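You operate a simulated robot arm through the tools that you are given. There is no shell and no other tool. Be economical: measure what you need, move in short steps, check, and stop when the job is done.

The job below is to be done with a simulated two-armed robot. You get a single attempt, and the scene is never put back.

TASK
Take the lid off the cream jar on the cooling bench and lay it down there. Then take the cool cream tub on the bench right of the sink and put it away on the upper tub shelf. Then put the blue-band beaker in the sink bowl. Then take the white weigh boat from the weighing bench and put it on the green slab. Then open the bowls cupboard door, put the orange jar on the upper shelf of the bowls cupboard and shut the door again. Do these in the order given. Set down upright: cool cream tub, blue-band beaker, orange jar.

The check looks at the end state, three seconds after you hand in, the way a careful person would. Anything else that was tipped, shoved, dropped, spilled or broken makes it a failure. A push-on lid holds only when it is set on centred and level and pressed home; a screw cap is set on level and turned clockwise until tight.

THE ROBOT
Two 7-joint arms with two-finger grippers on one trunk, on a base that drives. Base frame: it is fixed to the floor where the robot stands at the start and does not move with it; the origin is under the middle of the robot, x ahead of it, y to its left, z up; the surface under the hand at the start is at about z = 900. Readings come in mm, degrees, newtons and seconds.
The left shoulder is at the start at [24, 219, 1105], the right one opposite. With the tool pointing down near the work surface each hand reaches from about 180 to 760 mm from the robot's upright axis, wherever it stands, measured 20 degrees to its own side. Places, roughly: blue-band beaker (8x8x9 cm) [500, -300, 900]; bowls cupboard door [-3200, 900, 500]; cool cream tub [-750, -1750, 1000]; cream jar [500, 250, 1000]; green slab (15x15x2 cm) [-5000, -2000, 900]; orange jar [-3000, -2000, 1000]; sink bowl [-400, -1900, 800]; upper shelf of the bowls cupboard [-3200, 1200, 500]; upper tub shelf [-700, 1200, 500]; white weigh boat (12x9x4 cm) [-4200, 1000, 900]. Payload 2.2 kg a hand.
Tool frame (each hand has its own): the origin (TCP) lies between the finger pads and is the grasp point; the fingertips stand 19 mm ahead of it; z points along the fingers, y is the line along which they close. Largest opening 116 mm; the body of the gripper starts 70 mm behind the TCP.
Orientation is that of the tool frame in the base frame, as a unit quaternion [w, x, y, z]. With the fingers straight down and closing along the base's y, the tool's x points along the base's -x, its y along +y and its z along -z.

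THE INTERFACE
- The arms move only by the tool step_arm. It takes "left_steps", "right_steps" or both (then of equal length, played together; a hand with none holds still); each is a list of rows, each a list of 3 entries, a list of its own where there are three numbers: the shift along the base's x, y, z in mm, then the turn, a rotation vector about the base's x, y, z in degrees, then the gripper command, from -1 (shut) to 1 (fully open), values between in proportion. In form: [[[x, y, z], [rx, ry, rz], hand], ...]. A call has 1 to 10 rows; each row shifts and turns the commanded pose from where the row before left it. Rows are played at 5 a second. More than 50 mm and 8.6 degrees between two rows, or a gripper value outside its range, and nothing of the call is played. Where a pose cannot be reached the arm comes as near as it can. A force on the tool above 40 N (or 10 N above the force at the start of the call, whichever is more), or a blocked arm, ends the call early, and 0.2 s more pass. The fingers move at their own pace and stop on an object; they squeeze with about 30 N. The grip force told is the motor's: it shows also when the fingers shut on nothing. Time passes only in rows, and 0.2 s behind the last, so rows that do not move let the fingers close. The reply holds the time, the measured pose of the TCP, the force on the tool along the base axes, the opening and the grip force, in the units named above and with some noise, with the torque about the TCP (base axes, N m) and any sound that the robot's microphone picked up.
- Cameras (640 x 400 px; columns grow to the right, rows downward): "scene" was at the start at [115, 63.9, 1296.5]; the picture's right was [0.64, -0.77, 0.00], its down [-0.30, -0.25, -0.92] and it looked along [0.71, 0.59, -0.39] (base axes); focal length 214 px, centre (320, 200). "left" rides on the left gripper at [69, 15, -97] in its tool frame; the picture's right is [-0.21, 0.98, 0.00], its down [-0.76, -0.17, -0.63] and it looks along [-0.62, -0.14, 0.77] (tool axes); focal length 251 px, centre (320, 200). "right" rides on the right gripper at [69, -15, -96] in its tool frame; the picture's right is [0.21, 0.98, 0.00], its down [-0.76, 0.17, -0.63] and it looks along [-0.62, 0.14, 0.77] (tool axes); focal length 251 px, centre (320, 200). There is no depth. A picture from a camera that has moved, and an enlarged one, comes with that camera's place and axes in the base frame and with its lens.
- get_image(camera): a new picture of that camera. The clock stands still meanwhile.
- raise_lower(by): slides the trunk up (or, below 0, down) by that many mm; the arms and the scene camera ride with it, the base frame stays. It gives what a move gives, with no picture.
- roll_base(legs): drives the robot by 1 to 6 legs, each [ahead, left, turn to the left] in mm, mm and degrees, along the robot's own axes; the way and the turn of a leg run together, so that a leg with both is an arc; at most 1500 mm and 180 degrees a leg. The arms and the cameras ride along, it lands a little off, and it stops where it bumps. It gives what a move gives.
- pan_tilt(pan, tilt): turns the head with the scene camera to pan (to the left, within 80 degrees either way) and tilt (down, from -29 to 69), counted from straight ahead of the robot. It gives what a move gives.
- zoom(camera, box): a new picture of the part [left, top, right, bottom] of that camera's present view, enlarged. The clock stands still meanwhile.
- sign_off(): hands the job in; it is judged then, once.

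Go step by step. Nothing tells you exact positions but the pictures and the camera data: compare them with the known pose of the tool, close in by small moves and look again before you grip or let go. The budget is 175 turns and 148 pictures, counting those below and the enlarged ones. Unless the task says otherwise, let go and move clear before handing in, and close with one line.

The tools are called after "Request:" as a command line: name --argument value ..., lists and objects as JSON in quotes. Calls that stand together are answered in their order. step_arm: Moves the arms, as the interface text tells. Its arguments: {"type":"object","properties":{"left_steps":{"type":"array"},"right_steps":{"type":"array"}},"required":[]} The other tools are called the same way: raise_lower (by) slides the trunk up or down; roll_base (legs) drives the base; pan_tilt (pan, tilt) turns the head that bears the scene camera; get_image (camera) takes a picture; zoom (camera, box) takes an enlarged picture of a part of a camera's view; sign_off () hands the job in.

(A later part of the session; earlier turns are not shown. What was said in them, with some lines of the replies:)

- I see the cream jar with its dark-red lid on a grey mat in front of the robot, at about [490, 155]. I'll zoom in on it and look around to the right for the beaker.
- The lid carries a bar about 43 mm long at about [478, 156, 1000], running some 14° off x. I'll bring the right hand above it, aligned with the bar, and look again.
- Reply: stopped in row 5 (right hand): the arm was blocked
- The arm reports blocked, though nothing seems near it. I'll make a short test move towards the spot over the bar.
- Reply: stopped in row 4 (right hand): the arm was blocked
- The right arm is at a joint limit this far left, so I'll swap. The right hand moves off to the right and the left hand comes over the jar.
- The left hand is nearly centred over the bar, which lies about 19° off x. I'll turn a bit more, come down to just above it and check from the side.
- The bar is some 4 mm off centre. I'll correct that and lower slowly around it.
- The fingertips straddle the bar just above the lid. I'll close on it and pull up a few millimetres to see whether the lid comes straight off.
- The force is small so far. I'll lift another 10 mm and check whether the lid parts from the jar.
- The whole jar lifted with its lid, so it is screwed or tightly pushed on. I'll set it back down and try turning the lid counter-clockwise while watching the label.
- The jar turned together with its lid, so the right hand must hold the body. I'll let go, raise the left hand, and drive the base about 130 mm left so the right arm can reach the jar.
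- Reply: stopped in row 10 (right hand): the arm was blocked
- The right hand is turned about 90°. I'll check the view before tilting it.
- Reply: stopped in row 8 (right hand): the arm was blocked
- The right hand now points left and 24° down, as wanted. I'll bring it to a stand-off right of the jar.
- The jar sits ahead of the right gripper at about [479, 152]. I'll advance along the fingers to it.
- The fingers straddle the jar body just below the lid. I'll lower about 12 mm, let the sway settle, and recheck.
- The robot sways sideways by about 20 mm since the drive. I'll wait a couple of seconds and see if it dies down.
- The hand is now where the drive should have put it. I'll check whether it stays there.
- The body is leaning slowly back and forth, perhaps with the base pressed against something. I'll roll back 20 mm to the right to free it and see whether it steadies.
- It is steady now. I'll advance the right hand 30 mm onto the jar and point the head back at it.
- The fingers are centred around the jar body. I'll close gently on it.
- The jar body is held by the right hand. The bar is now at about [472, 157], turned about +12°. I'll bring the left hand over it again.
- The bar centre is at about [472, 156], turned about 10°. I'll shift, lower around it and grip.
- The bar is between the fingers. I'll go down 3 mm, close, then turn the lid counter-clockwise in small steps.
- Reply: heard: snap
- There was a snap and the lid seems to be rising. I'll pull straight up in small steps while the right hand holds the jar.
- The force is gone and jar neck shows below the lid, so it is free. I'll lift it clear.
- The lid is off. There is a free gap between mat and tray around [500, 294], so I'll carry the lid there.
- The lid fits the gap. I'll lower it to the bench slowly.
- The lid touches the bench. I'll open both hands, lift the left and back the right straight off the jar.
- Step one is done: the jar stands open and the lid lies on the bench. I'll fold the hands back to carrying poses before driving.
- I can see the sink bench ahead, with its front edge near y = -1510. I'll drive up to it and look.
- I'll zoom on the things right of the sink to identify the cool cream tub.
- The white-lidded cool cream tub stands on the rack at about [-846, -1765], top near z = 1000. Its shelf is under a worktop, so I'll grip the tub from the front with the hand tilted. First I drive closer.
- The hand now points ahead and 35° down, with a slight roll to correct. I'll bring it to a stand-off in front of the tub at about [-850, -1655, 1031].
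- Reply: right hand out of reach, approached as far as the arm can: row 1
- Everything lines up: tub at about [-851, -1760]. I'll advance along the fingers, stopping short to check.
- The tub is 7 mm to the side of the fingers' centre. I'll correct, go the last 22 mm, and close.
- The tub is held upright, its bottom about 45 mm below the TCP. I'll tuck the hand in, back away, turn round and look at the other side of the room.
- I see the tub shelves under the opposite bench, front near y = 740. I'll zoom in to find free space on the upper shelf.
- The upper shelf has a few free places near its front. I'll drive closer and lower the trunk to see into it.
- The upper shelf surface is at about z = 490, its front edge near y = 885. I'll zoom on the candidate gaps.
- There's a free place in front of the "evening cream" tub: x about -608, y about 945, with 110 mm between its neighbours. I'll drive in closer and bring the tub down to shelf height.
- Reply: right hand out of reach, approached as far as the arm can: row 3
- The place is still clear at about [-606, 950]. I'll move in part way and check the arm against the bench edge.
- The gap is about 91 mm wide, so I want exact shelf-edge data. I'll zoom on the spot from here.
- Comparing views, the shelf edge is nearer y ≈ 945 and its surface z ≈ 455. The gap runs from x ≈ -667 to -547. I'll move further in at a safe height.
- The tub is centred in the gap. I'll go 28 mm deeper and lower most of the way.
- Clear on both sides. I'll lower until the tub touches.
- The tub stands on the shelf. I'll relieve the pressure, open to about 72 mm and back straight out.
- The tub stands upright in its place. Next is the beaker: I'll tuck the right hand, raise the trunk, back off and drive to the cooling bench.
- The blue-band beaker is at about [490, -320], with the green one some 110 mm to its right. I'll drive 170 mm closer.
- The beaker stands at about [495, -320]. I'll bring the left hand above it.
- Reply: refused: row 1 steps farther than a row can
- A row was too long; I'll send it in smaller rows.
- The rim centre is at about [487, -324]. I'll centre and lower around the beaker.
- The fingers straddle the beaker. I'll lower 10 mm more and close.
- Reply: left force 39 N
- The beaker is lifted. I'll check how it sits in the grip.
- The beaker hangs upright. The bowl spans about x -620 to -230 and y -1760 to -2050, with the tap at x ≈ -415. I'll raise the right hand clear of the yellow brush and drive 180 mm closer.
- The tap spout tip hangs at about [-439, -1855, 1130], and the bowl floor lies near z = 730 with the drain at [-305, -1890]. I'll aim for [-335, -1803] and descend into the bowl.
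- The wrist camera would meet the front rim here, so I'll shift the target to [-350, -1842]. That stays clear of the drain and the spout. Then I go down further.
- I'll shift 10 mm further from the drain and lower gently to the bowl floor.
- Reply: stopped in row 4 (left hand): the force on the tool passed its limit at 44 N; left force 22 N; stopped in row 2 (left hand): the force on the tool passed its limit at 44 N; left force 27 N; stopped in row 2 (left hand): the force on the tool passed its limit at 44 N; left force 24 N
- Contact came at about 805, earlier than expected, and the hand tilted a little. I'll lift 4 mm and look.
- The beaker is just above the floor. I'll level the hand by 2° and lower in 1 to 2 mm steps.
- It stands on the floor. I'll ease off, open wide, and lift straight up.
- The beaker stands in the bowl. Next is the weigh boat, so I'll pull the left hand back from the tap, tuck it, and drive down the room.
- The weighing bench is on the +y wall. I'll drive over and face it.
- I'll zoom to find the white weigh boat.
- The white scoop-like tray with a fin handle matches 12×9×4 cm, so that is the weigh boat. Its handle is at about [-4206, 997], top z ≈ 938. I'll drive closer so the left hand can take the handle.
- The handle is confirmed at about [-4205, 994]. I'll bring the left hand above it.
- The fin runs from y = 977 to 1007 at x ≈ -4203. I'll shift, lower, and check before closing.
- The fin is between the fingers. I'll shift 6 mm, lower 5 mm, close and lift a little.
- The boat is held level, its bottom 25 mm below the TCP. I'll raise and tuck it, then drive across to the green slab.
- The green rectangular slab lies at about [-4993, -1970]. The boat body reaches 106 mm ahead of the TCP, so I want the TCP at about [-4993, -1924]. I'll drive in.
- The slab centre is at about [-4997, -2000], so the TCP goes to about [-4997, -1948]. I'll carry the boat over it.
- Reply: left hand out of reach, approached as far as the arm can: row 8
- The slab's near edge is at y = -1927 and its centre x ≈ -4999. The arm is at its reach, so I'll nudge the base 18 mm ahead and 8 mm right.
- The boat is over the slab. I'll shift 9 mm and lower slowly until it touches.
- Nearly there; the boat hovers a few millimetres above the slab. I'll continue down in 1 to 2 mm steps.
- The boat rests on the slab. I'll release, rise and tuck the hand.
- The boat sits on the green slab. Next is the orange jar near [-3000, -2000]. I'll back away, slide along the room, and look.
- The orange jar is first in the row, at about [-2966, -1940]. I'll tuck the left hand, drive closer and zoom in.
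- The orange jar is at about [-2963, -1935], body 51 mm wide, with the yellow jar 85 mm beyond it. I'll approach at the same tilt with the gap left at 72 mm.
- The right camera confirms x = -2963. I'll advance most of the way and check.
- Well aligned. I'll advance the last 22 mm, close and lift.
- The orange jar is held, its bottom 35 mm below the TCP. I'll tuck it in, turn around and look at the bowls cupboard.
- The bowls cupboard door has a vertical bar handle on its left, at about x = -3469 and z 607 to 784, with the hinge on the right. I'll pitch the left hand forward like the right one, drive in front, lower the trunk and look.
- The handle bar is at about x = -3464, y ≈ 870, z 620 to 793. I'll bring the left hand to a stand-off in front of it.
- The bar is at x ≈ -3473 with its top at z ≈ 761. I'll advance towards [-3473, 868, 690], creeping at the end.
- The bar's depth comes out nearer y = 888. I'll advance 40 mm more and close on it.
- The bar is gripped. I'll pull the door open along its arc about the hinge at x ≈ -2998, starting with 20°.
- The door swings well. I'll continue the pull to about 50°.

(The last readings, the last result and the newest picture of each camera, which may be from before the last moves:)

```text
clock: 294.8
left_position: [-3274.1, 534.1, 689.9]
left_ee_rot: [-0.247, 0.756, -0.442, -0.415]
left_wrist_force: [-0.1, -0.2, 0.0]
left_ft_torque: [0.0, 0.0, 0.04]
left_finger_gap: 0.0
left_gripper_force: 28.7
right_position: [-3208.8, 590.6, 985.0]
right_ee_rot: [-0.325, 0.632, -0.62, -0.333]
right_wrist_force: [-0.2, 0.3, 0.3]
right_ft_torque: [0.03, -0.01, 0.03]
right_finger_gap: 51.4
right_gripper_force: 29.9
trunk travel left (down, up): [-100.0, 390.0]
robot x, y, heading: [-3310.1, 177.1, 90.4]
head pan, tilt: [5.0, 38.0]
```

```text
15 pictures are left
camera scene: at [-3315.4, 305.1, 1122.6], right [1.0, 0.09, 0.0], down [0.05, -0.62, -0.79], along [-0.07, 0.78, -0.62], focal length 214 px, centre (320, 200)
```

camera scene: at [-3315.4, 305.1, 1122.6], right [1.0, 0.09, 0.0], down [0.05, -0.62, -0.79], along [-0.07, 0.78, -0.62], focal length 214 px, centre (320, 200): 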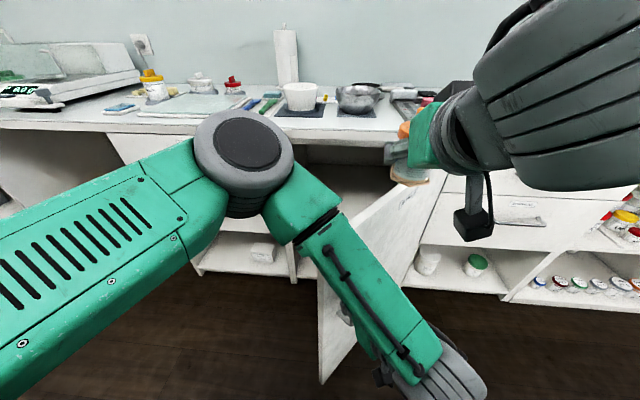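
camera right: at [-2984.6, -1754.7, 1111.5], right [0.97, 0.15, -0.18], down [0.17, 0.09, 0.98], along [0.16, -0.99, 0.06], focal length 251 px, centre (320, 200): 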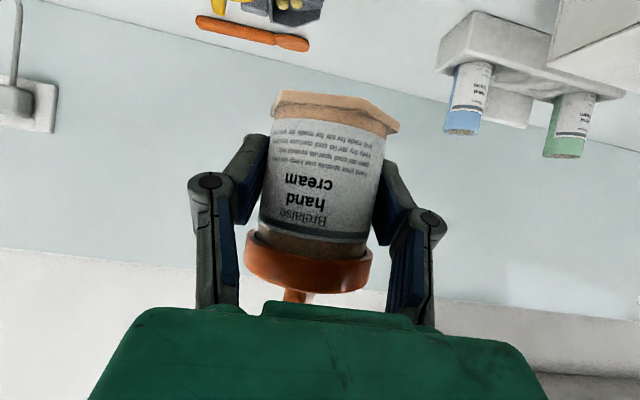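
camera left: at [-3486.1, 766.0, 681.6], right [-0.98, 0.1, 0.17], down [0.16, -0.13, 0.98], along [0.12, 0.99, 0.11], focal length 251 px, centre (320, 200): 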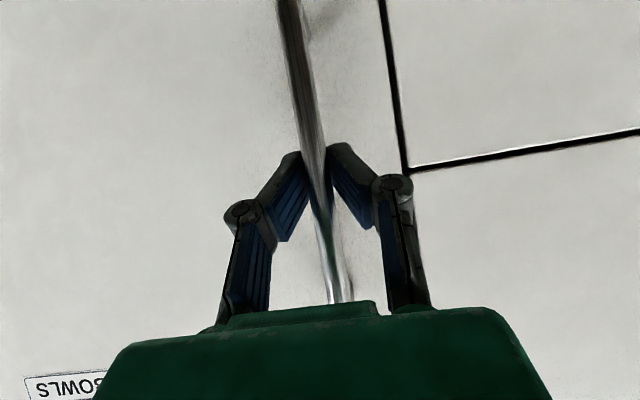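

The fingers slipped off, but the door stands at about 49° with its free edge near [-3338, 523]. I'll take the left hand around the edge to the inside.

Request:
step_arm --left_steps '[[[-5, -35, 0], [0, 0, -3], -1], [[-15, -40, 0], [0, 0, -3], -1], [[-45, -10, 0], [0, 0, -3], -1], [[-45, 0, 0], [0, 0, -3], -1], [[-45, 0, 0], [0, 0, -3], -1], [[-30, 20, 0], [0, 0, -3], -1], [[0, 45, 0], [0, 0, -3], -1], [[0, 45, 0], [0, 0, -3], -1], [[0, 40, 0], [0, 0, -3], -1], [[0, 0, 0], [0, 0, -2], -1]]'

Request:
get_image --camera "scene"

```text
clock: 295.1
left_position: [-3269.6, 523.9, 692.1]
left_ee_rot: [-0.262, 0.753, -0.444, -0.41]
left_wrist_force: [11.6, 15.7, -8.2]
left_ft_torque: [0.17, 0.03, 0.27]
left_finger_gap: 0.0
left_gripper_force: 28.7
right_position: [-3207.2, 588.5, 985.1]
right_ee_rot: [-0.326, 0.631, -0.62, -0.333]
right_wrist_force: [0.5, -0.8, -0.6]
right_ft_torque: [0.02, 0.0, -0.01]
right_finger_gap: 51.2
right_gripper_force: 30.1
trunk travel left (down, up): [-100.0, 390.0]
robot x, y, heading: [-3311.9, 178.4, 90.3]
head pan, tilt: [5.0, 38.0]
stopped in row 1 (left hand): the force on the tool passed its limit at 77 N (the readings are from after the stop); the commanded pose is now the measured one
```

```text
14 pictures are left
camera scene: at [-3311.9, 306.0, 1122.4], right [1.0, 0.09, 0.0], down [0.05, -0.62, -0.79], along [-0.07, 0.78, -0.62], focal length 214 px, centre (320, 200)
```

scene: 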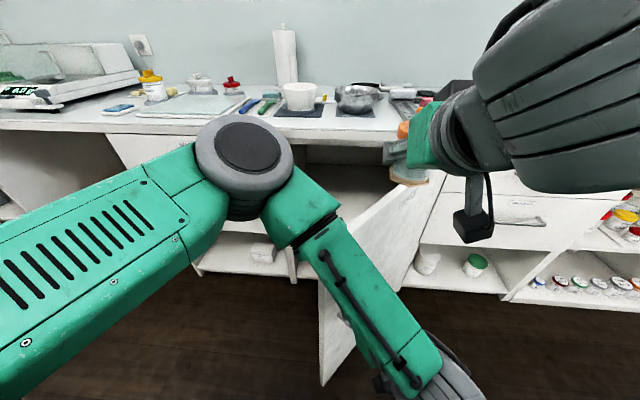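

The closed fingers are caught beside the bar. Moving away from the door face along (0.75, -0.65) should either free them or pull the door further open. I'll try that gently.

Request:
step_arm --left_steps '[[[9, -8, 0], [0, 0, 0], -1], [[15, -13, 0], [0, 0, 0], -1], [[18, -16, 0], [0, 0, 0], -1], [[18, -16, 0], [0, 0, 0], -1], [[0, 0, 0], [0, 0, 0], -1]]'

Request:
get_image --camera "left"

```text
clock: 295.7
left_position: [-3262.3, 518.7, 694.8]
left_ee_rot: [-0.267, 0.755, -0.439, -0.408]
left_wrist_force: [21.8, 31.8, -11.4]
left_ft_torque: [0.13, -0.09, 0.57]
left_finger_gap: 0.0
left_gripper_force: 29.0
left hand out of reach, approached as far as the arm can: row 2
right_position: [-3210.3, 587.6, 985.7]
right_ee_rot: [-0.326, 0.633, -0.618, -0.333]
right_wrist_force: [-0.3, 0.0, -0.7]
right_ft_torque: [-0.02, 0.02, 0.0]
right_finger_gap: 51.0
right_gripper_force: 29.6
trunk travel left (down, up): [-100.0, 390.0]
robot x, y, heading: [-3308.9, 176.4, 89.8]
head pan, tilt: [5.0, 38.0]
stopped in row 2 (left hand): the force on the tool passed its limit at 42 N (the readings are from after the stop); the commanded pose is now the measured one
```

```text
13 pictures are left
camera left: at [-3219.1, 407.5, 686.5], right [-0.92, -0.36, 0.14], down [0.17, -0.07, 0.98], along [-0.35, 0.93, 0.13], focal length 251 px, centre (320, 200)
```

left: 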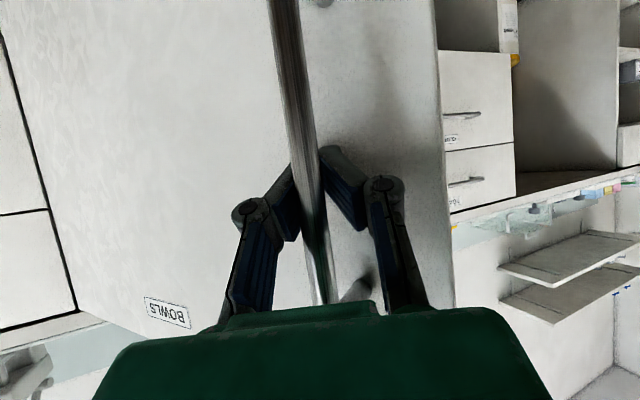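

The bar is caged between the closed fingers and the palm. I'll open the fingers, back off along the finger axis with the base, then slide left past the door's edge.

Request:
step_arm --left_steps '[[[0, 0, 0], [0, 0, 0], -0.4], [[0, 0, 0], [0, 0, 0], 0.1], [[0, 0, 0], [0, 0, 0], 0.1], [[0, 0, 0], [0, 0, 0], 0.1]]'

Request:
roll_base --legs '[[-110, -60, 0]]'

Request:
get_image --camera "scene"

```text
clock: 296.7
left_position: [-3265.8, 514.4, 695.7]
left_ee_rot: [-0.265, 0.754, -0.441, -0.409]
left_wrist_force: [-0.2, 0.0, 0.7]
left_ft_torque: [0.02, 0.0, 0.01]
left_finger_gap: 63.6
left_gripper_force: 0.0
right_position: [-3213.0, 585.4, 987.1]
right_ee_rot: [-0.328, 0.632, -0.618, -0.333]
right_wrist_force: [0.0, 0.7, 0.0]
right_ft_torque: [-0.03, -0.03, 0.01]
right_finger_gap: 51.1
right_gripper_force: 29.9
trunk travel left (down, up): [-100.0, 390.0]
robot x, y, heading: [-3311.1, 179.3, 90.2]
head pan, tilt: [5.0, 38.0]
```

```text
clock: 298.0
left_position: [-3212.9, 401.9, 696.3]
left_ee_rot: [-0.266, 0.755, -0.439, -0.407]
left_wrist_force: [-0.2, 0.5, 0.8]
left_ft_torque: [-0.03, -0.02, -0.04]
left_finger_gap: 63.7
left_gripper_force: 0.0
right_position: [-3162.0, 472.2, 988.6]
right_ee_rot: [-0.33, 0.633, -0.617, -0.332]
right_wrist_force: [0.7, -0.1, -0.6]
right_ft_torque: [-0.01, 0.0, -0.03]
right_finger_gap: 50.9
right_gripper_force: 30.0
trunk travel left (down, up): [-100.0, 390.0]
robot x, y, heading: [-3252.8, 63.2, 90.2]
head pan, tilt: [5.0, 38.0]
```

```text
12 pictures are left
camera scene: at [-3268.2, 192.8, 1122.6], right [1.0, 0.09, 0.01], down [0.06, -0.61, -0.79], along [-0.07, 0.78, -0.62], focal length 214 px, centre (320, 200)
```

scene: 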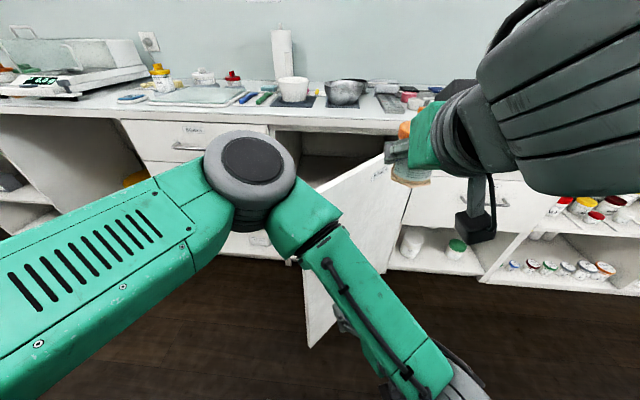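

Free now. I'll slide the base left 240 mm, then extend the left hand forward inside the door.

Request:
roll_base --legs '[[0, 0, 0], [0, 240, 0]]'

Request:
step_arm --left_steps '[[[0, 24, 0], [0, 0, -3], -1], [[0, 24, 0], [0, 0, -3], -1], [[0, 24, 0], [0, 0, -3], -1], [[0, 24, 0], [0, 0, -3], -1], [[0, 24, 0], [0, 0, -3], -1], [[0, 24, 0], [0, 0, -3], -1], [[0, 24, 0], [0, 0, -3], -1], [[0, 24, 0], [0, 0, -3], -1], [[0, 15, 0], [0, 0, -3], -1], [[0, 0, 0], [0, 0, 0], -1]]'

Request:
get_image --camera "scene"

```text
clock: 300.1
left_position: [-3438.4, 399.7, 694.0]
left_ee_rot: [-0.265, 0.751, -0.443, -0.412]
left_wrist_force: [0.1, 0.6, -0.2]
left_ft_torque: [0.04, 0.03, -0.02]
left_finger_gap: 63.6
left_gripper_force: 0.0
right_position: [-3382.6, 471.7, 986.4]
right_ee_rot: [-0.326, 0.629, -0.621, -0.336]
right_wrist_force: [0.6, 0.5, -0.4]
right_ft_torque: [-0.01, 0.06, 0.04]
right_finger_gap: 51.1
right_gripper_force: 29.8
trunk travel left (down, up): [-100.0, 390.0]
robot x, y, heading: [-3489.1, 63.8, 90.0]
head pan, tilt: [5.0, 38.0]
```

```text
clock: 302.2
left_position: [-3441.7, 606.7, 696.5]
left_ee_rot: [-0.355, 0.628, -0.605, -0.336]
left_wrist_force: [0.6, 0.6, -0.1]
left_ft_torque: [0.02, 0.01, 0.05]
left_finger_gap: 0.2
left_gripper_force: 28.6
right_position: [-3390.1, 469.1, 987.6]
right_ee_rot: [-0.328, 0.631, -0.619, -0.335]
right_wrist_force: [0.0, -0.3, 0.1]
right_ft_torque: [-0.02, 0.03, -0.03]
right_finger_gap: 50.9
right_gripper_force: 29.7
trunk travel left (down, up): [-100.0, 390.0]
robot x, y, heading: [-3489.5, 61.8, 90.0]
head pan, tilt: [5.0, 38.0]
```

```text
11 pictures are left
camera scene: at [-3494.2, 193.6, 1122.6], right [1.0, 0.09, 0.0], down [0.05, -0.62, -0.79], along [-0.07, 0.78, -0.62], focal length 214 px, centre (320, 200)
```

scene: 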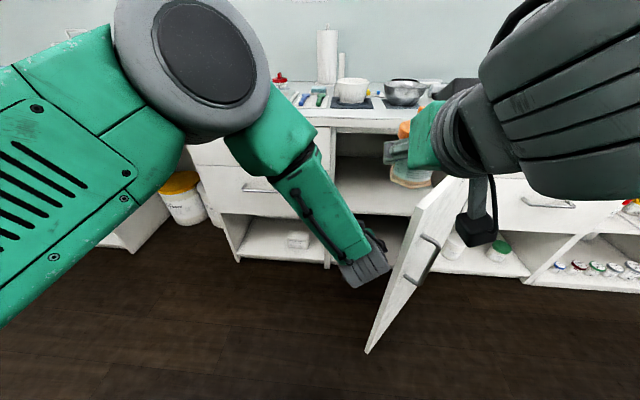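

The hand is inside the door. I'll drive right and slightly back so the hand sweeps the door wide open.

Request:
roll_base --legs '[[-30, -170, 0], [-60, -170, 0]]'

Request:
get_image --camera "scene"

```text
clock: 304.8
left_position: [-3094.8, 515.4, 695.8]
left_ee_rot: [-0.354, 0.627, -0.607, -0.337]
left_wrist_force: [0.4, -0.4, -0.6]
left_ft_torque: [0.01, 0.05, 0.07]
left_finger_gap: 0.0
left_gripper_force: 27.8
right_position: [-3041.4, 379.1, 987.6]
right_ee_rot: [-0.327, 0.628, -0.621, -0.336]
right_wrist_force: [0.1, -0.4, 0.1]
right_ft_torque: [0.0, 0.03, 0.05]
right_finger_gap: 50.7
right_gripper_force: 30.4
trunk travel left (down, up): [-100.0, 390.0]
robot x, y, heading: [-3148.9, -25.6, 89.9]
head pan, tilt: [5.0, 38.0]
```

```text
10 pictures are left
camera scene: at [-3145.3, 103.3, 1122.6], right [1.0, 0.09, -0.01], down [0.05, -0.62, -0.79], along [-0.07, 0.78, -0.62], focal length 214 px, centre (320, 200)
```

scene: 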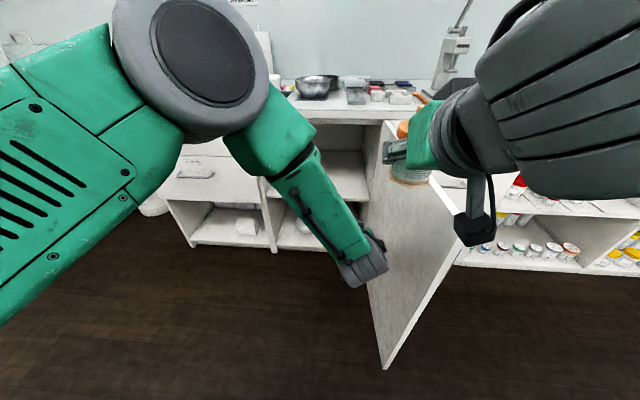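

The door stands open at about 95°. I'll drive left, tuck the left hand up and out of the way, and look into the cupboard.

Request:
roll_base --legs '[[0, 250, 0]]'

Request:
step_arm --left_steps '[[[-18, -8, 30], [0, 0, 0], -1], [[-18, -8, 30], [0, 0, 0], -1], [[-18, -8, 30], [0, 0, 0], -1], [[-18, -8, 30], [0, 0, 0], -1], [[-18, -8, 30], [0, 0, 0], -1], [[-18, -8, 30], [0, 0, 0], -1], [[-18, -8, 30], [0, 0, 0], -1], [[-18, -8, 30], [0, 0, 0], -1], [[-18, 0, 30], [0, 0, 0], -1]]'

Request:
raise_lower --by -90

Request:
pan_tilt --pan -8 --tilt 30

Request:
get_image --camera "scene"

```text
clock: 306.6
left_position: [-3335.7, 515.0, 695.6]
left_ee_rot: [-0.355, 0.625, -0.608, -0.337]
left_wrist_force: [1.2, 0.1, 0.3]
left_ft_torque: [-0.02, 0.06, 0.05]
left_finger_gap: 0.1
left_gripper_force: 28.6
right_position: [-3282.2, 377.0, 989.1]
right_ee_rot: [-0.328, 0.627, -0.622, -0.337]
right_wrist_force: [0.9, 0.2, -1.7]
right_ft_torque: [0.03, 0.06, 0.09]
right_finger_gap: 51.0
right_gripper_force: 29.7
trunk travel left (down, up): [-100.0, 390.0]
robot x, y, heading: [-3387.6, -21.8, 89.8]
head pan, tilt: [5.0, 38.0]
```

```text
clock: 308.6
left_position: [-3510.3, 449.2, 972.8]
left_ee_rot: [-0.359, 0.627, -0.605, -0.333]
left_wrist_force: [-0.9, -0.3, 0.1]
left_ft_torque: [0.02, -0.01, 0.0]
left_finger_gap: 0.3
left_gripper_force: 28.9
right_position: [-3298.6, 374.6, 989.9]
right_ee_rot: [-0.332, 0.63, -0.619, -0.333]
right_wrist_force: [-0.4, 0.6, 0.4]
right_ft_torque: [0.02, -0.03, -0.04]
right_finger_gap: 50.7
right_gripper_force: 30.0
trunk travel left (down, up): [-100.0, 390.0]
robot x, y, heading: [-3393.3, -24.2, 89.9]
head pan, tilt: [5.0, 38.0]
```

```text
clock: 309.9
left_position: [-3505.8, 449.3, 883.6]
left_ee_rot: [-0.358, 0.627, -0.606, -0.334]
left_wrist_force: [0.1, 0.1, 1.3]
left_ft_torque: [-0.02, -0.05, 0.01]
left_finger_gap: 0.1
left_gripper_force: 27.9
right_position: [-3293.3, 376.3, 901.0]
right_ee_rot: [-0.332, 0.628, -0.62, -0.334]
right_wrist_force: [0.5, -0.6, 0.7]
right_ft_torque: [-0.01, 0.0, -0.03]
right_finger_gap: 50.9
right_gripper_force: 30.3
trunk travel left (down, up): [-10.0, 480.0]
robot x, y, heading: [-3391.5, -26.7, 90.0]
head pan, tilt: [5.0, 38.0]
```

```text
clock: 310.6
left_position: [-3506.2, 449.7, 881.7]
left_ee_rot: [-0.359, 0.626, -0.605, -0.335]
left_wrist_force: [-0.1, -0.2, 0.2]
left_ft_torque: [0.02, 0.03, 0.0]
left_finger_gap: 0.0
left_gripper_force: 28.5
right_position: [-3293.1, 375.0, 901.4]
right_ee_rot: [-0.332, 0.628, -0.62, -0.334]
right_wrist_force: [0.7, -0.4, 0.5]
right_ft_torque: [0.04, 0.03, -0.01]
right_finger_gap: 51.0
right_gripper_force: 30.2
trunk travel left (down, up): [-10.0, 480.0]
robot x, y, heading: [-3392.9, -26.6, 89.7]
head pan, tilt: [-8.0, 30.0]
```

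```text
9 pictures are left
camera scene: at [-3378.4, 106.8, 1044.9], right [0.99, -0.14, 0.0], down [-0.07, -0.5, -0.86], along [0.12, 0.86, -0.5], focal length 214 px, centre (320, 200)
```

scene: 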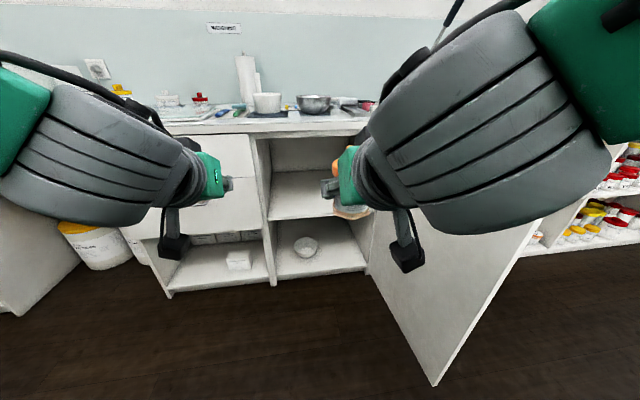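

The upper shelf is empty, at roughly z = 480, with its opening from x ≈ -3500 to -3030. I'll drive forward and lower the jar in front of it.

Request:
roll_base --legs '[[355, 0, 0]]'

Request:
step_arm --right_steps '[[[0, 0, -40], [0, 0, 0], -1], [[0, 0, -40], [0, 0, 0], -1], [[0, 0, -40], [0, 0, 0], -1], [[0, 0, -40], [0, 0, 0], -1], [[0, 0, -40], [0, 0, 0], -1], [[0, 0, -40], [0, 0, 0], -1], [[0, 0, -40], [0, 0, 0], -1], [[0, 15, -20], [0, 0, 0], -1], [[0, 0, 0], [0, 0, 0], -1]]'

Request:
get_image --camera "right"

```text
clock: 313.0
left_position: [-3505.8, 810.8, 882.2]
left_ee_rot: [-0.357, 0.628, -0.605, -0.335]
left_wrist_force: [0.8, 0.4, 0.5]
left_ft_torque: [0.0, -0.04, 0.01]
left_finger_gap: 0.2
left_gripper_force: 28.8
right_position: [-3293.6, 737.6, 901.3]
right_ee_rot: [-0.33, 0.629, -0.62, -0.333]
right_wrist_force: [-0.3, 0.1, -0.9]
right_ft_torque: [-0.05, 0.01, 0.0]
right_finger_gap: 51.1
right_gripper_force: 30.1
trunk travel left (down, up): [-10.0, 480.0]
robot x, y, heading: [-3392.0, 337.1, 90.0]
head pan, tilt: [-8.0, 30.0]
```

```text
clock: 315.0
left_position: [-3507.2, 810.0, 883.1]
left_ee_rot: [-0.358, 0.628, -0.604, -0.335]
left_wrist_force: [0.8, 0.0, -0.4]
left_ft_torque: [0.0, 0.05, 0.02]
left_finger_gap: 0.1
left_gripper_force: 28.5
right_position: [-3296.7, 751.9, 602.7]
right_ee_rot: [-0.331, 0.629, -0.619, -0.334]
right_wrist_force: [-0.2, 0.1, -0.4]
right_ft_torque: [0.0, 0.02, -0.02]
right_finger_gap: 51.3
right_gripper_force: 30.1
trunk travel left (down, up): [-10.0, 480.0]
robot x, y, heading: [-3395.5, 337.1, 89.8]
head pan, tilt: [-8.0, 30.0]
```

```text
8 pictures are left
camera right: at [-3280.5, 635.7, 599.2], right [-0.97, -0.13, -0.18], down [-0.17, -0.11, 0.98], along [-0.15, 0.99, 0.08], focal length 251 px, centre (320, 200)
```

right: 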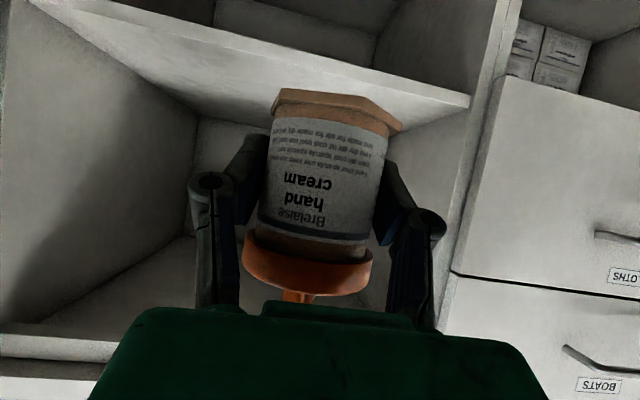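

The shelf is empty, with its edge at y ≈ 940 and surface z ≈ 470. I'll move the jar in to y ≈ 993 and start lowering.

Request:
step_arm --right_steps '[[[0, 30, -5], [0, 0, 0], -1], [[0, 30, -5], [0, 0, 0], -1], [[0, 30, -5], [0, 0, 0], -1], [[0, 30, -5], [0, 0, 0], -1], [[0, 30, -5], [0, 0, 0], -1], [[0, 30, -5], [0, 0, 0], -1], [[0, 30, -5], [0, 0, 0], -1], [[0, 30, -5], [0, 0, 0], -1], [[0, 0, -15], [0, 0, 0], -1], [[0, 0, 0], [0, 0, 0], -1]]'

Request:
step_arm --right_steps '[[[0, 0, -12], [0, 0, 0], -1], [[0, 0, -10], [0, 0, 0], -1], [[0, 0, 0], [0, 0, 0], -1]]'

Request:
get_image --camera "right"

```text
clock: 317.2
left_position: [-3505.4, 809.9, 882.3]
left_ee_rot: [-0.358, 0.628, -0.605, -0.335]
left_wrist_force: [0.1, -0.5, 0.9]
left_ft_torque: [0.0, -0.02, -0.03]
left_finger_gap: 0.1
left_gripper_force: 28.0
right_position: [-3294.1, 990.8, 545.2]
right_ee_rot: [-0.331, 0.629, -0.619, -0.334]
right_wrist_force: [-0.3, 0.0, -0.5]
right_ft_torque: [0.03, 0.01, 0.02]
right_finger_gap: 51.0
right_gripper_force: 30.5
trunk travel left (down, up): [-10.0, 480.0]
robot x, y, heading: [-3387.2, 339.5, 89.9]
head pan, tilt: [-8.0, 30.0]
```

```text
clock: 318.0
left_position: [-3506.8, 809.5, 883.5]
left_ee_rot: [-0.359, 0.627, -0.605, -0.334]
left_wrist_force: [-0.5, -0.4, 0.1]
left_ft_torque: [-0.01, 0.01, -0.02]
left_finger_gap: 0.1
left_gripper_force: 28.6
right_position: [-3293.2, 991.6, 523.9]
right_ee_rot: [-0.332, 0.629, -0.618, -0.335]
right_wrist_force: [0.1, -1.0, 0.4]
right_ft_torque: [0.0, 0.0, 0.02]
right_finger_gap: 51.0
right_gripper_force: 30.3
trunk travel left (down, up): [-10.0, 480.0]
robot x, y, heading: [-3393.3, 338.5, 89.8]
head pan, tilt: [-8.0, 30.0]
```

```text
7 pictures are left
camera right: at [-3277.9, 874.3, 519.9], right [-0.97, -0.13, -0.18], down [-0.17, -0.11, 0.98], along [-0.15, 0.99, 0.08], focal length 251 px, centre (320, 200)
```

right: 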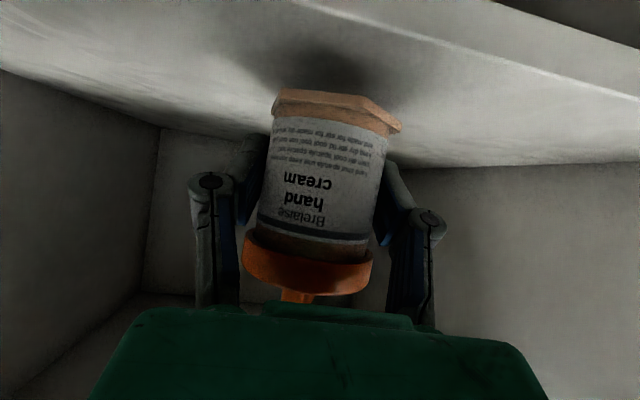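

The jar is well over the shelf. I'll lower until contact.

Request:
step_arm --right_steps '[[[0, 0, -6], [0, 0, 0], -1], [[0, 0, -4], [0, 0, 0], -1], [[0, 0, 0], [0, 0, 0], -1]]'

Request:
step_arm --right_steps '[[[0, 0, -3], [0, 0, 0], -1], [[0, 0, -3], [0, 0, 0], -1], [[0, 0, 0], [0, 0, 0], -1]]'

```text
clock: 318.8
left_position: [-3507.0, 810.9, 883.8]
left_ee_rot: [-0.359, 0.627, -0.606, -0.334]
left_wrist_force: [0.3, -0.8, -0.5]
left_ft_torque: [0.0, 0.01, -0.01]
left_finger_gap: 0.1
left_gripper_force: 28.7
right_position: [-3293.5, 991.7, 513.8]
right_ee_rot: [-0.331, 0.63, -0.619, -0.334]
right_wrist_force: [1.1, -0.3, -0.1]
right_ft_torque: [-0.02, 0.0, -0.02]
right_finger_gap: 51.1
right_gripper_force: 30.0
trunk travel left (down, up): [-10.0, 480.0]
robot x, y, heading: [-3391.0, 339.8, 89.9]
head pan, tilt: [-8.0, 30.0]
```

```text
clock: 319.6
left_position: [-3506.3, 809.3, 882.9]
left_ee_rot: [-0.358, 0.628, -0.605, -0.334]
left_wrist_force: [0.4, 0.0, 0.1]
left_ft_torque: [0.04, 0.02, 0.03]
left_finger_gap: 0.3
left_gripper_force: 28.1
right_position: [-3294.6, 991.6, 507.0]
right_ee_rot: [-0.332, 0.628, -0.619, -0.334]
right_wrist_force: [0.9, 0.3, -0.2]
right_ft_torque: [-0.02, -0.02, -0.01]
right_finger_gap: 51.2
right_gripper_force: 30.3
trunk travel left (down, up): [-10.0, 480.0]
robot x, y, heading: [-3390.9, 338.9, 89.9]
head pan, tilt: [-8.0, 30.0]
```

Request:
step_arm --right_steps '[[[0, 0, -3], [0, 0, 0], -1], [[0, 0, -2], [0, 0, 0], -1], [[0, 0, 0], [0, 0, 0], -1]]'

```text
clock: 320.4
left_position: [-3506.1, 809.6, 884.1]
left_ee_rot: [-0.359, 0.627, -0.604, -0.336]
left_wrist_force: [-0.2, 0.5, 0.0]
left_ft_torque: [-0.01, 0.0, 0.0]
left_finger_gap: 0.0
left_gripper_force: 28.8
right_position: [-3296.0, 990.7, 504.8]
right_ee_rot: [-0.333, 0.628, -0.618, -0.335]
right_wrist_force: [1.5, -0.8, 11.4]
right_ft_torque: [-0.34, -0.13, 0.07]
right_finger_gap: 50.6
right_gripper_force: 29.9
trunk travel left (down, up): [-10.0, 480.0]
robot x, y, heading: [-3390.0, 337.5, 89.8]
head pan, tilt: [-8.0, 30.0]
```

Contact at 505. I'll ease off, open and back out.

Request:
step_arm --right_steps '[[[0, 0, 1.5], [0, 0, 0], -1], [[0, 0, 0], [0, 0, 0], 0.0], [[0, 0, 0], [0, 0, 0], 0.35], [[0, 0, 0], [0, 0, 0], 0.35], [[0, -10, 6], [0, 0, 0], 0.35], [[0, -22, 12], [0, 0, 0], 0.35], [[0, -35, 18], [0, 0, 0], 0.35], [[0, -40, 20], [0, 0, 0], 0.35], [[0, -40, 20], [0, 0, 0], 0.35], [[0, -40, 20], [0, 0, 0], 0.35]]'

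Request:
get_image --camera "right"

```text
clock: 322.6
left_position: [-3505.8, 809.3, 883.9]
left_ee_rot: [-0.359, 0.627, -0.604, -0.335]
left_wrist_force: [0.0, 0.4, -0.2]
left_ft_torque: [-0.01, -0.01, 0.01]
left_finger_gap: 0.1
left_gripper_force: 28.2
right_position: [-3291.6, 803.1, 601.0]
right_ee_rot: [-0.332, 0.629, -0.618, -0.335]
right_wrist_force: [-0.4, -0.9, 0.6]
right_ft_torque: [0.02, -0.01, 0.02]
right_finger_gap: 78.6
right_gripper_force: 0.0
trunk travel left (down, up): [-10.0, 480.0]
robot x, y, heading: [-3387.3, 337.4, 89.9]
head pan, tilt: [-8.0, 30.0]
```

```text
6 pictures are left
camera right: at [-3276.1, 685.9, 597.6], right [-0.97, -0.13, -0.18], down [-0.17, -0.11, 0.98], along [-0.15, 0.99, 0.08], focal length 251 px, centre (320, 200)
```

right: 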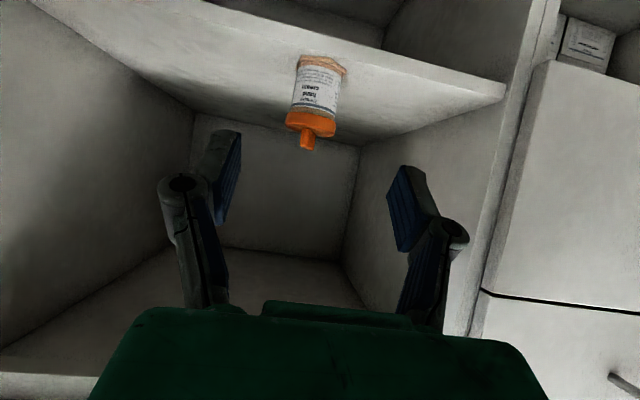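

The orange jar stands upright inside. To shut the door I'll back out, raise the right hand to z ≈ 815, above the handle bar, and go round to the door's outer side.

Request:
roll_base --legs '[[-650, 0, 0]]'

Request:
step_arm --left_steps '[[[0, 0, 20], [0, 0, 0], -1], [[0, 0, 20], [0, 0, 0], -1], [[0, 0, 20], [0, 0, 0], -1], [[0, 0, 20], [0, 0, 0], -1], [[0, 0, 20], [0, 0, 0], -1], [[0, 0, 20], [0, 0, 0], -1], [[0, 0, 0], [0, 0, 0], -1]]' --right_steps '[[[0, 15, 36], [0, 0, 0], -1], [[0, 15, 36], [0, 0, 0], -1], [[0, 15, 36], [0, 0, 0], -1], [[0, 15, 36], [0, 0, 0], -1], [[0, 15, 36], [0, 0, 0], -1], [[0, 15, 34], [0, 0, 0], -1], [[0, 0, 0], [0, 0, 0], -1]]'

Request:
roll_base --legs '[[0, -441, 0]]'

Request:
pan_tilt --pan 0 --tilt 30

Request:
get_image --camera "scene"

```text
clock: 326.3
left_position: [-3508.1, 138.5, 882.9]
left_ee_rot: [-0.359, 0.627, -0.604, -0.336]
left_wrist_force: [0.4, -0.4, -0.6]
left_ft_torque: [0.01, -0.01, 0.02]
left_finger_gap: 0.1
left_gripper_force: 28.6
right_position: [-3291.4, 131.5, 600.8]
right_ee_rot: [-0.331, 0.629, -0.618, -0.335]
right_wrist_force: [0.8, -0.2, 0.0]
right_ft_torque: [-0.04, 0.01, 0.01]
right_finger_gap: 78.3
right_gripper_force: 0.0
trunk travel left (down, up): [-10.0, 480.0]
robot x, y, heading: [-3392.9, -331.2, 90.1]
head pan, tilt: [-8.0, 30.0]
```

```text
clock: 327.9
left_position: [-3508.1, 135.7, 1002.7]
left_ee_rot: [-0.359, 0.628, -0.604, -0.336]
left_wrist_force: [-0.6, 0.1, 0.1]
left_ft_torque: [0.01, 0.05, 0.03]
left_finger_gap: 0.2
left_gripper_force: 29.1
right_position: [-3293.2, 223.1, 817.2]
right_ee_rot: [-0.332, 0.629, -0.619, -0.334]
right_wrist_force: [-0.3, 0.5, 0.2]
right_ft_torque: [-0.02, -0.03, -0.02]
right_finger_gap: 0.4
right_gripper_force: 28.6
trunk travel left (down, up): [-10.0, 480.0]
robot x, y, heading: [-3393.6, -334.7, 89.7]
head pan, tilt: [-8.0, 30.0]
```

```text
clock: 330.6
left_position: [-3071.0, 134.0, 1002.7]
left_ee_rot: [-0.363, 0.627, -0.604, -0.332]
left_wrist_force: [-2.1, 1.4, 0.2]
left_ft_torque: [0.01, 0.0, -0.05]
left_finger_gap: 0.0
left_gripper_force: 28.0
right_position: [-2852.8, 219.8, 818.3]
right_ee_rot: [-0.335, 0.629, -0.618, -0.332]
right_wrist_force: [0.5, 0.6, 0.1]
right_ft_torque: [0.02, -0.05, -0.03]
right_finger_gap: 0.0
right_gripper_force: 28.5
trunk travel left (down, up): [-10.0, 480.0]
robot x, y, heading: [-2946.9, -334.1, 89.8]
head pan, tilt: [-8.0, 30.0]
```

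```text
clock: 331.3
left_position: [-3070.8, 132.4, 1004.4]
left_ee_rot: [-0.363, 0.626, -0.604, -0.333]
left_wrist_force: [-2.0, 0.5, -0.6]
left_ft_torque: [0.03, -0.02, -0.02]
left_finger_gap: 0.2
left_gripper_force: 27.8
right_position: [-2852.9, 218.4, 818.6]
right_ee_rot: [-0.336, 0.628, -0.618, -0.333]
right_wrist_force: [-0.1, 0.1, 0.6]
right_ft_torque: [0.0, -0.02, -0.04]
right_finger_gap: 0.1
right_gripper_force: 28.4
trunk travel left (down, up): [-10.0, 480.0]
robot x, y, heading: [-2952.1, -334.3, 89.4]
head pan, tilt: [0.0, 30.0]
```

```text
5 pictures are left
camera scene: at [-2957.0, -202.1, 1044.9], right [1.0, -0.01, 0.01], down [0.0, -0.5, -0.86], along [0.01, 0.86, -0.5], focal length 214 px, centre (320, 200)
```

scene: 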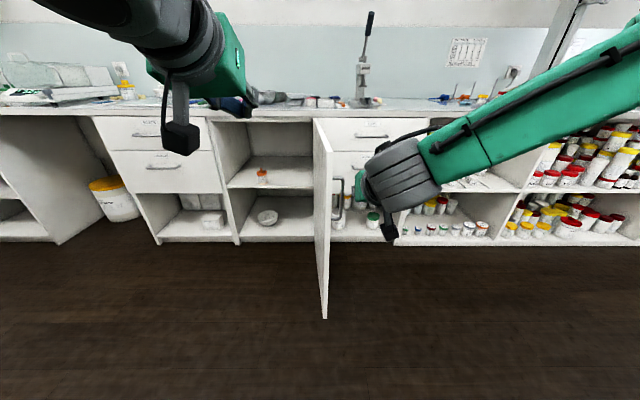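

The door's free edge is at about [-2930, 366], and the orange jar is visible standing inside. I'll shift 40 mm right, move the hand alongside the outer face, and sweep the door leftwards with the base.

Request:
roll_base --legs '[[0, -42, 0], [262, 0, 0], [32, 369, 0]]'

Request:
get_image --camera "scene"

```text
clock: 335.6
left_position: [-3384.0, 418.1, 1005.9]
left_ee_rot: [-0.35, 0.626, -0.604, -0.346]
left_wrist_force: [1.0, 0.6, -0.4]
left_ft_torque: [0.06, 0.05, 0.1]
left_finger_gap: 0.0
left_gripper_force: 28.2
right_position: [-3172.3, 508.5, 815.0]
right_ee_rot: [-0.324, 0.628, -0.618, -0.344]
right_wrist_force: [1.2, -0.7, -0.3]
right_ft_torque: [-0.01, 0.06, 0.09]
right_finger_gap: 0.1
right_gripper_force: 28.3
trunk travel left (down, up): [-10.0, 480.0]
robot x, y, heading: [-3283.7, -45.5, 91.0]
head pan, tilt: [0.0, 30.0]
```

```text
4 pictures are left
camera scene: at [-3264.9, 86.1, 1044.7], right [1.0, 0.01, -0.02], down [-0.01, -0.5, -0.86], along [-0.02, 0.86, -0.5], focal length 214 px, centre (320, 200)
```

scene: 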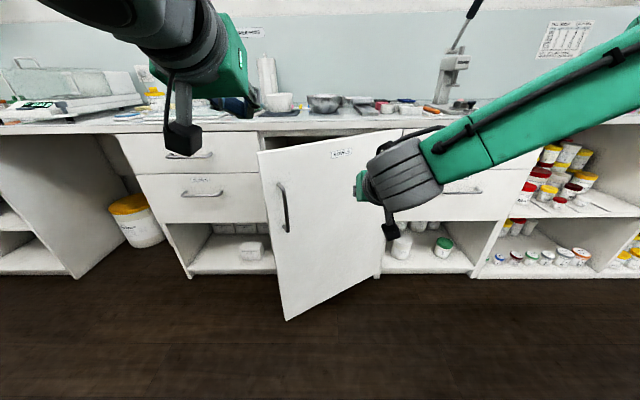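

The door has swung to about 25° by itself. I'll move left 228 mm, then drive forward, pushing it with the fingertips above the handle.

Request:
roll_base --legs '[[0, 228, -1], [320, 0, 0]]'

Request:
get_image --camera "scene"

```text
clock: 339.1
left_position: [-3622.2, 745.3, 1003.2]
left_ee_rot: [-0.365, 0.622, -0.609, -0.331]
left_wrist_force: [-1.3, 1.3, -0.2]
left_ft_torque: [0.0, -0.06, -0.06]
left_finger_gap: 0.3
left_gripper_force: 28.6
right_position: [-3402.4, 828.2, 819.6]
right_ee_rot: [-0.339, 0.623, -0.623, -0.33]
right_wrist_force: [-0.8, 0.0, 0.2]
right_ft_torque: [0.03, 0.0, -0.07]
right_finger_gap: 0.0
right_gripper_force: 28.3
trunk travel left (down, up): [-10.0, 480.0]
robot x, y, heading: [-3504.2, 278.8, 88.7]
head pan, tilt: [0.0, 30.0]
```

```text
3 pictures are left
camera scene: at [-3511.0, 410.7, 1044.7], right [1.0, -0.02, 0.01], down [0.0, -0.5, -0.86], along [0.02, 0.86, -0.5], focal length 214 px, centre (320, 200)
```

scene: 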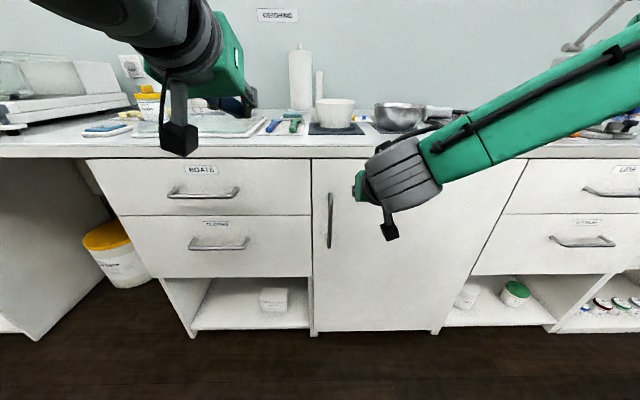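

The door appears shut. I'll press it once more with the fingertips to be sure.

Request:
step_arm --right_steps '[[[0, 20, 0], [0, 0, 0], -1], [[0, 20, 0], [0, 0, 0], -1], [[0, 12, 0], [0, 0, 0], -1], [[0, 10, 0], [0, 0, 0], -1], [[0, 8, 0], [0, 0, 0], -1], [[0, 6, 0], [0, 0, 0], -1], [[0, 0, 0], [0, 0, 0], -1]]'

```text
clock: 340.7
left_position: [-3618.7, 742.0, 1006.6]
left_ee_rot: [-0.364, 0.622, -0.608, -0.335]
left_wrist_force: [0.4, -0.5, 0.2]
left_ft_torque: [-0.01, 0.01, -0.01]
left_finger_gap: 0.0
left_gripper_force: 28.2
right_position: [-3401.2, 902.3, 821.1]
right_ee_rot: [0.339, -0.622, 0.623, 0.332]
right_wrist_force: [-0.2, -0.6, 0.4]
right_ft_torque: [0.01, -0.01, -0.04]
right_finger_gap: 0.0
right_gripper_force: 28.4
trunk travel left (down, up): [-10.0, 480.0]
robot x, y, heading: [-3512.6, 277.6, 89.0]
head pan, tilt: [0.0, 30.0]
```

Request:
step_arm --right_steps '[[[0, 5, 0], [0, 0, 0], -1], [[0, 5, 0], [0, 0, 0], -1], [[0, 5, 0], [0, 0, 0], -1], [[0, 5, 0], [0, 0, 0], -1], [[0, 0, 0], [0, 0, 0], -1]]'

Request:
zoom --camera "scene" --box '[290, 130, 530, 350]'

```text
clock: 341.4
left_position: [-3614.4, 737.5, 1006.9]
left_ee_rot: [-0.364, 0.62, -0.609, -0.335]
left_wrist_force: [0.1, -0.1, -0.2]
left_ft_torque: [0.01, -0.01, 0.02]
left_finger_gap: 0.1
left_gripper_force: 28.4
right_position: [-3398.2, 905.1, 819.7]
right_ee_rot: [-0.335, 0.625, -0.622, -0.333]
right_wrist_force: [5.0, -18.1, 7.5]
right_ft_torque: [0.15, -0.02, -0.08]
right_finger_gap: 6.0
right_gripper_force: 28.4
trunk travel left (down, up): [-10.0, 480.0]
robot x, y, heading: [-3504.8, 273.6, 88.7]
head pan, tilt: [0.0, 30.0]
stopped in row 3 (right hand): the force on the tool passed its limit at 48 N (the readings are from after the stop); the commanded pose is now the measured one
```

```text
1.82 times, centred on (410, 240) of scene
camera zoom: at [-3503.7, 406.0, 1045.5], right [1.0, -0.02, 0.0], down [-0.01, -0.5, -0.87], along [0.02, 0.87, -0.5], focal length 390 px, centre (156, 127)
```

zoom: 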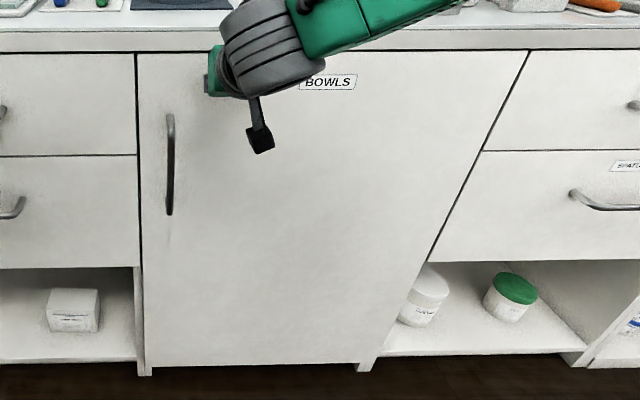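

The door is pressed home and flush. I'll withdraw the hand, back away and take one last look.

Request:
step_arm --right_steps '[[[0, -25, 0], [0, 0, 0], -1], [[0, -40, 0], [0, 0, 0], -1], [[0, -40, 0], [0, 0, 0], -1], [[0, -40, 0], [0, 0, 0], -1]]'

Request:
roll_base --legs '[[-450, 0, 0]]'

Request:
get_image --camera "scene"

```text
clock: 342.4
left_position: [-3614.2, 739.8, 1007.8]
left_ee_rot: [-0.364, 0.621, -0.608, -0.336]
left_wrist_force: [-0.2, -0.5, 0.1]
left_ft_torque: [0.0, 0.0, -0.04]
left_finger_gap: 0.1
left_gripper_force: 28.5
right_position: [-3399.9, 762.4, 819.8]
right_ee_rot: [-0.335, 0.625, -0.622, -0.333]
right_wrist_force: [0.2, 0.0, -0.1]
right_ft_torque: [0.02, 0.02, 0.0]
right_finger_gap: 0.0
right_gripper_force: 28.3
trunk travel left (down, up): [-10.0, 480.0]
robot x, y, heading: [-3511.8, 276.1, 88.9]
head pan, tilt: [0.0, 30.0]
```

```text
clock: 345.1
left_position: [-3620.2, 286.0, 1007.0]
left_ee_rot: [-0.366, 0.618, -0.61, -0.335]
left_wrist_force: [0.5, -1.1, -0.4]
left_ft_torque: [0.01, 0.0, -0.04]
left_finger_gap: 0.0
left_gripper_force: 28.7
right_position: [-3405.1, 307.9, 820.1]
right_ee_rot: [0.336, -0.622, 0.625, 0.331]
right_wrist_force: [-0.2, -0.7, 0.0]
right_ft_torque: [0.0, -0.02, -0.03]
right_finger_gap: 0.1
right_gripper_force: 28.6
trunk travel left (down, up): [-10.0, 480.0]
robot x, y, heading: [-3514.3, -175.7, 88.2]
head pan, tilt: [0.0, 30.0]
```

```text
1 pictures are left
camera scene: at [-3512.8, -45.8, 1045.0], right [1.0, -0.03, 0.0], down [-0.01, -0.5, -0.86], along [0.02, 0.86, -0.5], focal length 214 px, centre (320, 200)
```

scene: 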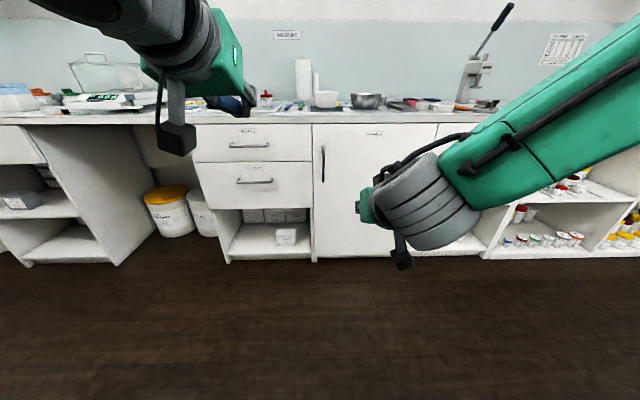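

The door is shut, and each object was seen in its place when I left it. Both hands are clear, so I'm handing in.

Request:
sign_off

```text
The job is handed in.
```

I handed the job in with all five tasks done in the order given; the check's verdict isn't back, and I saw each object in place when I let go of it.
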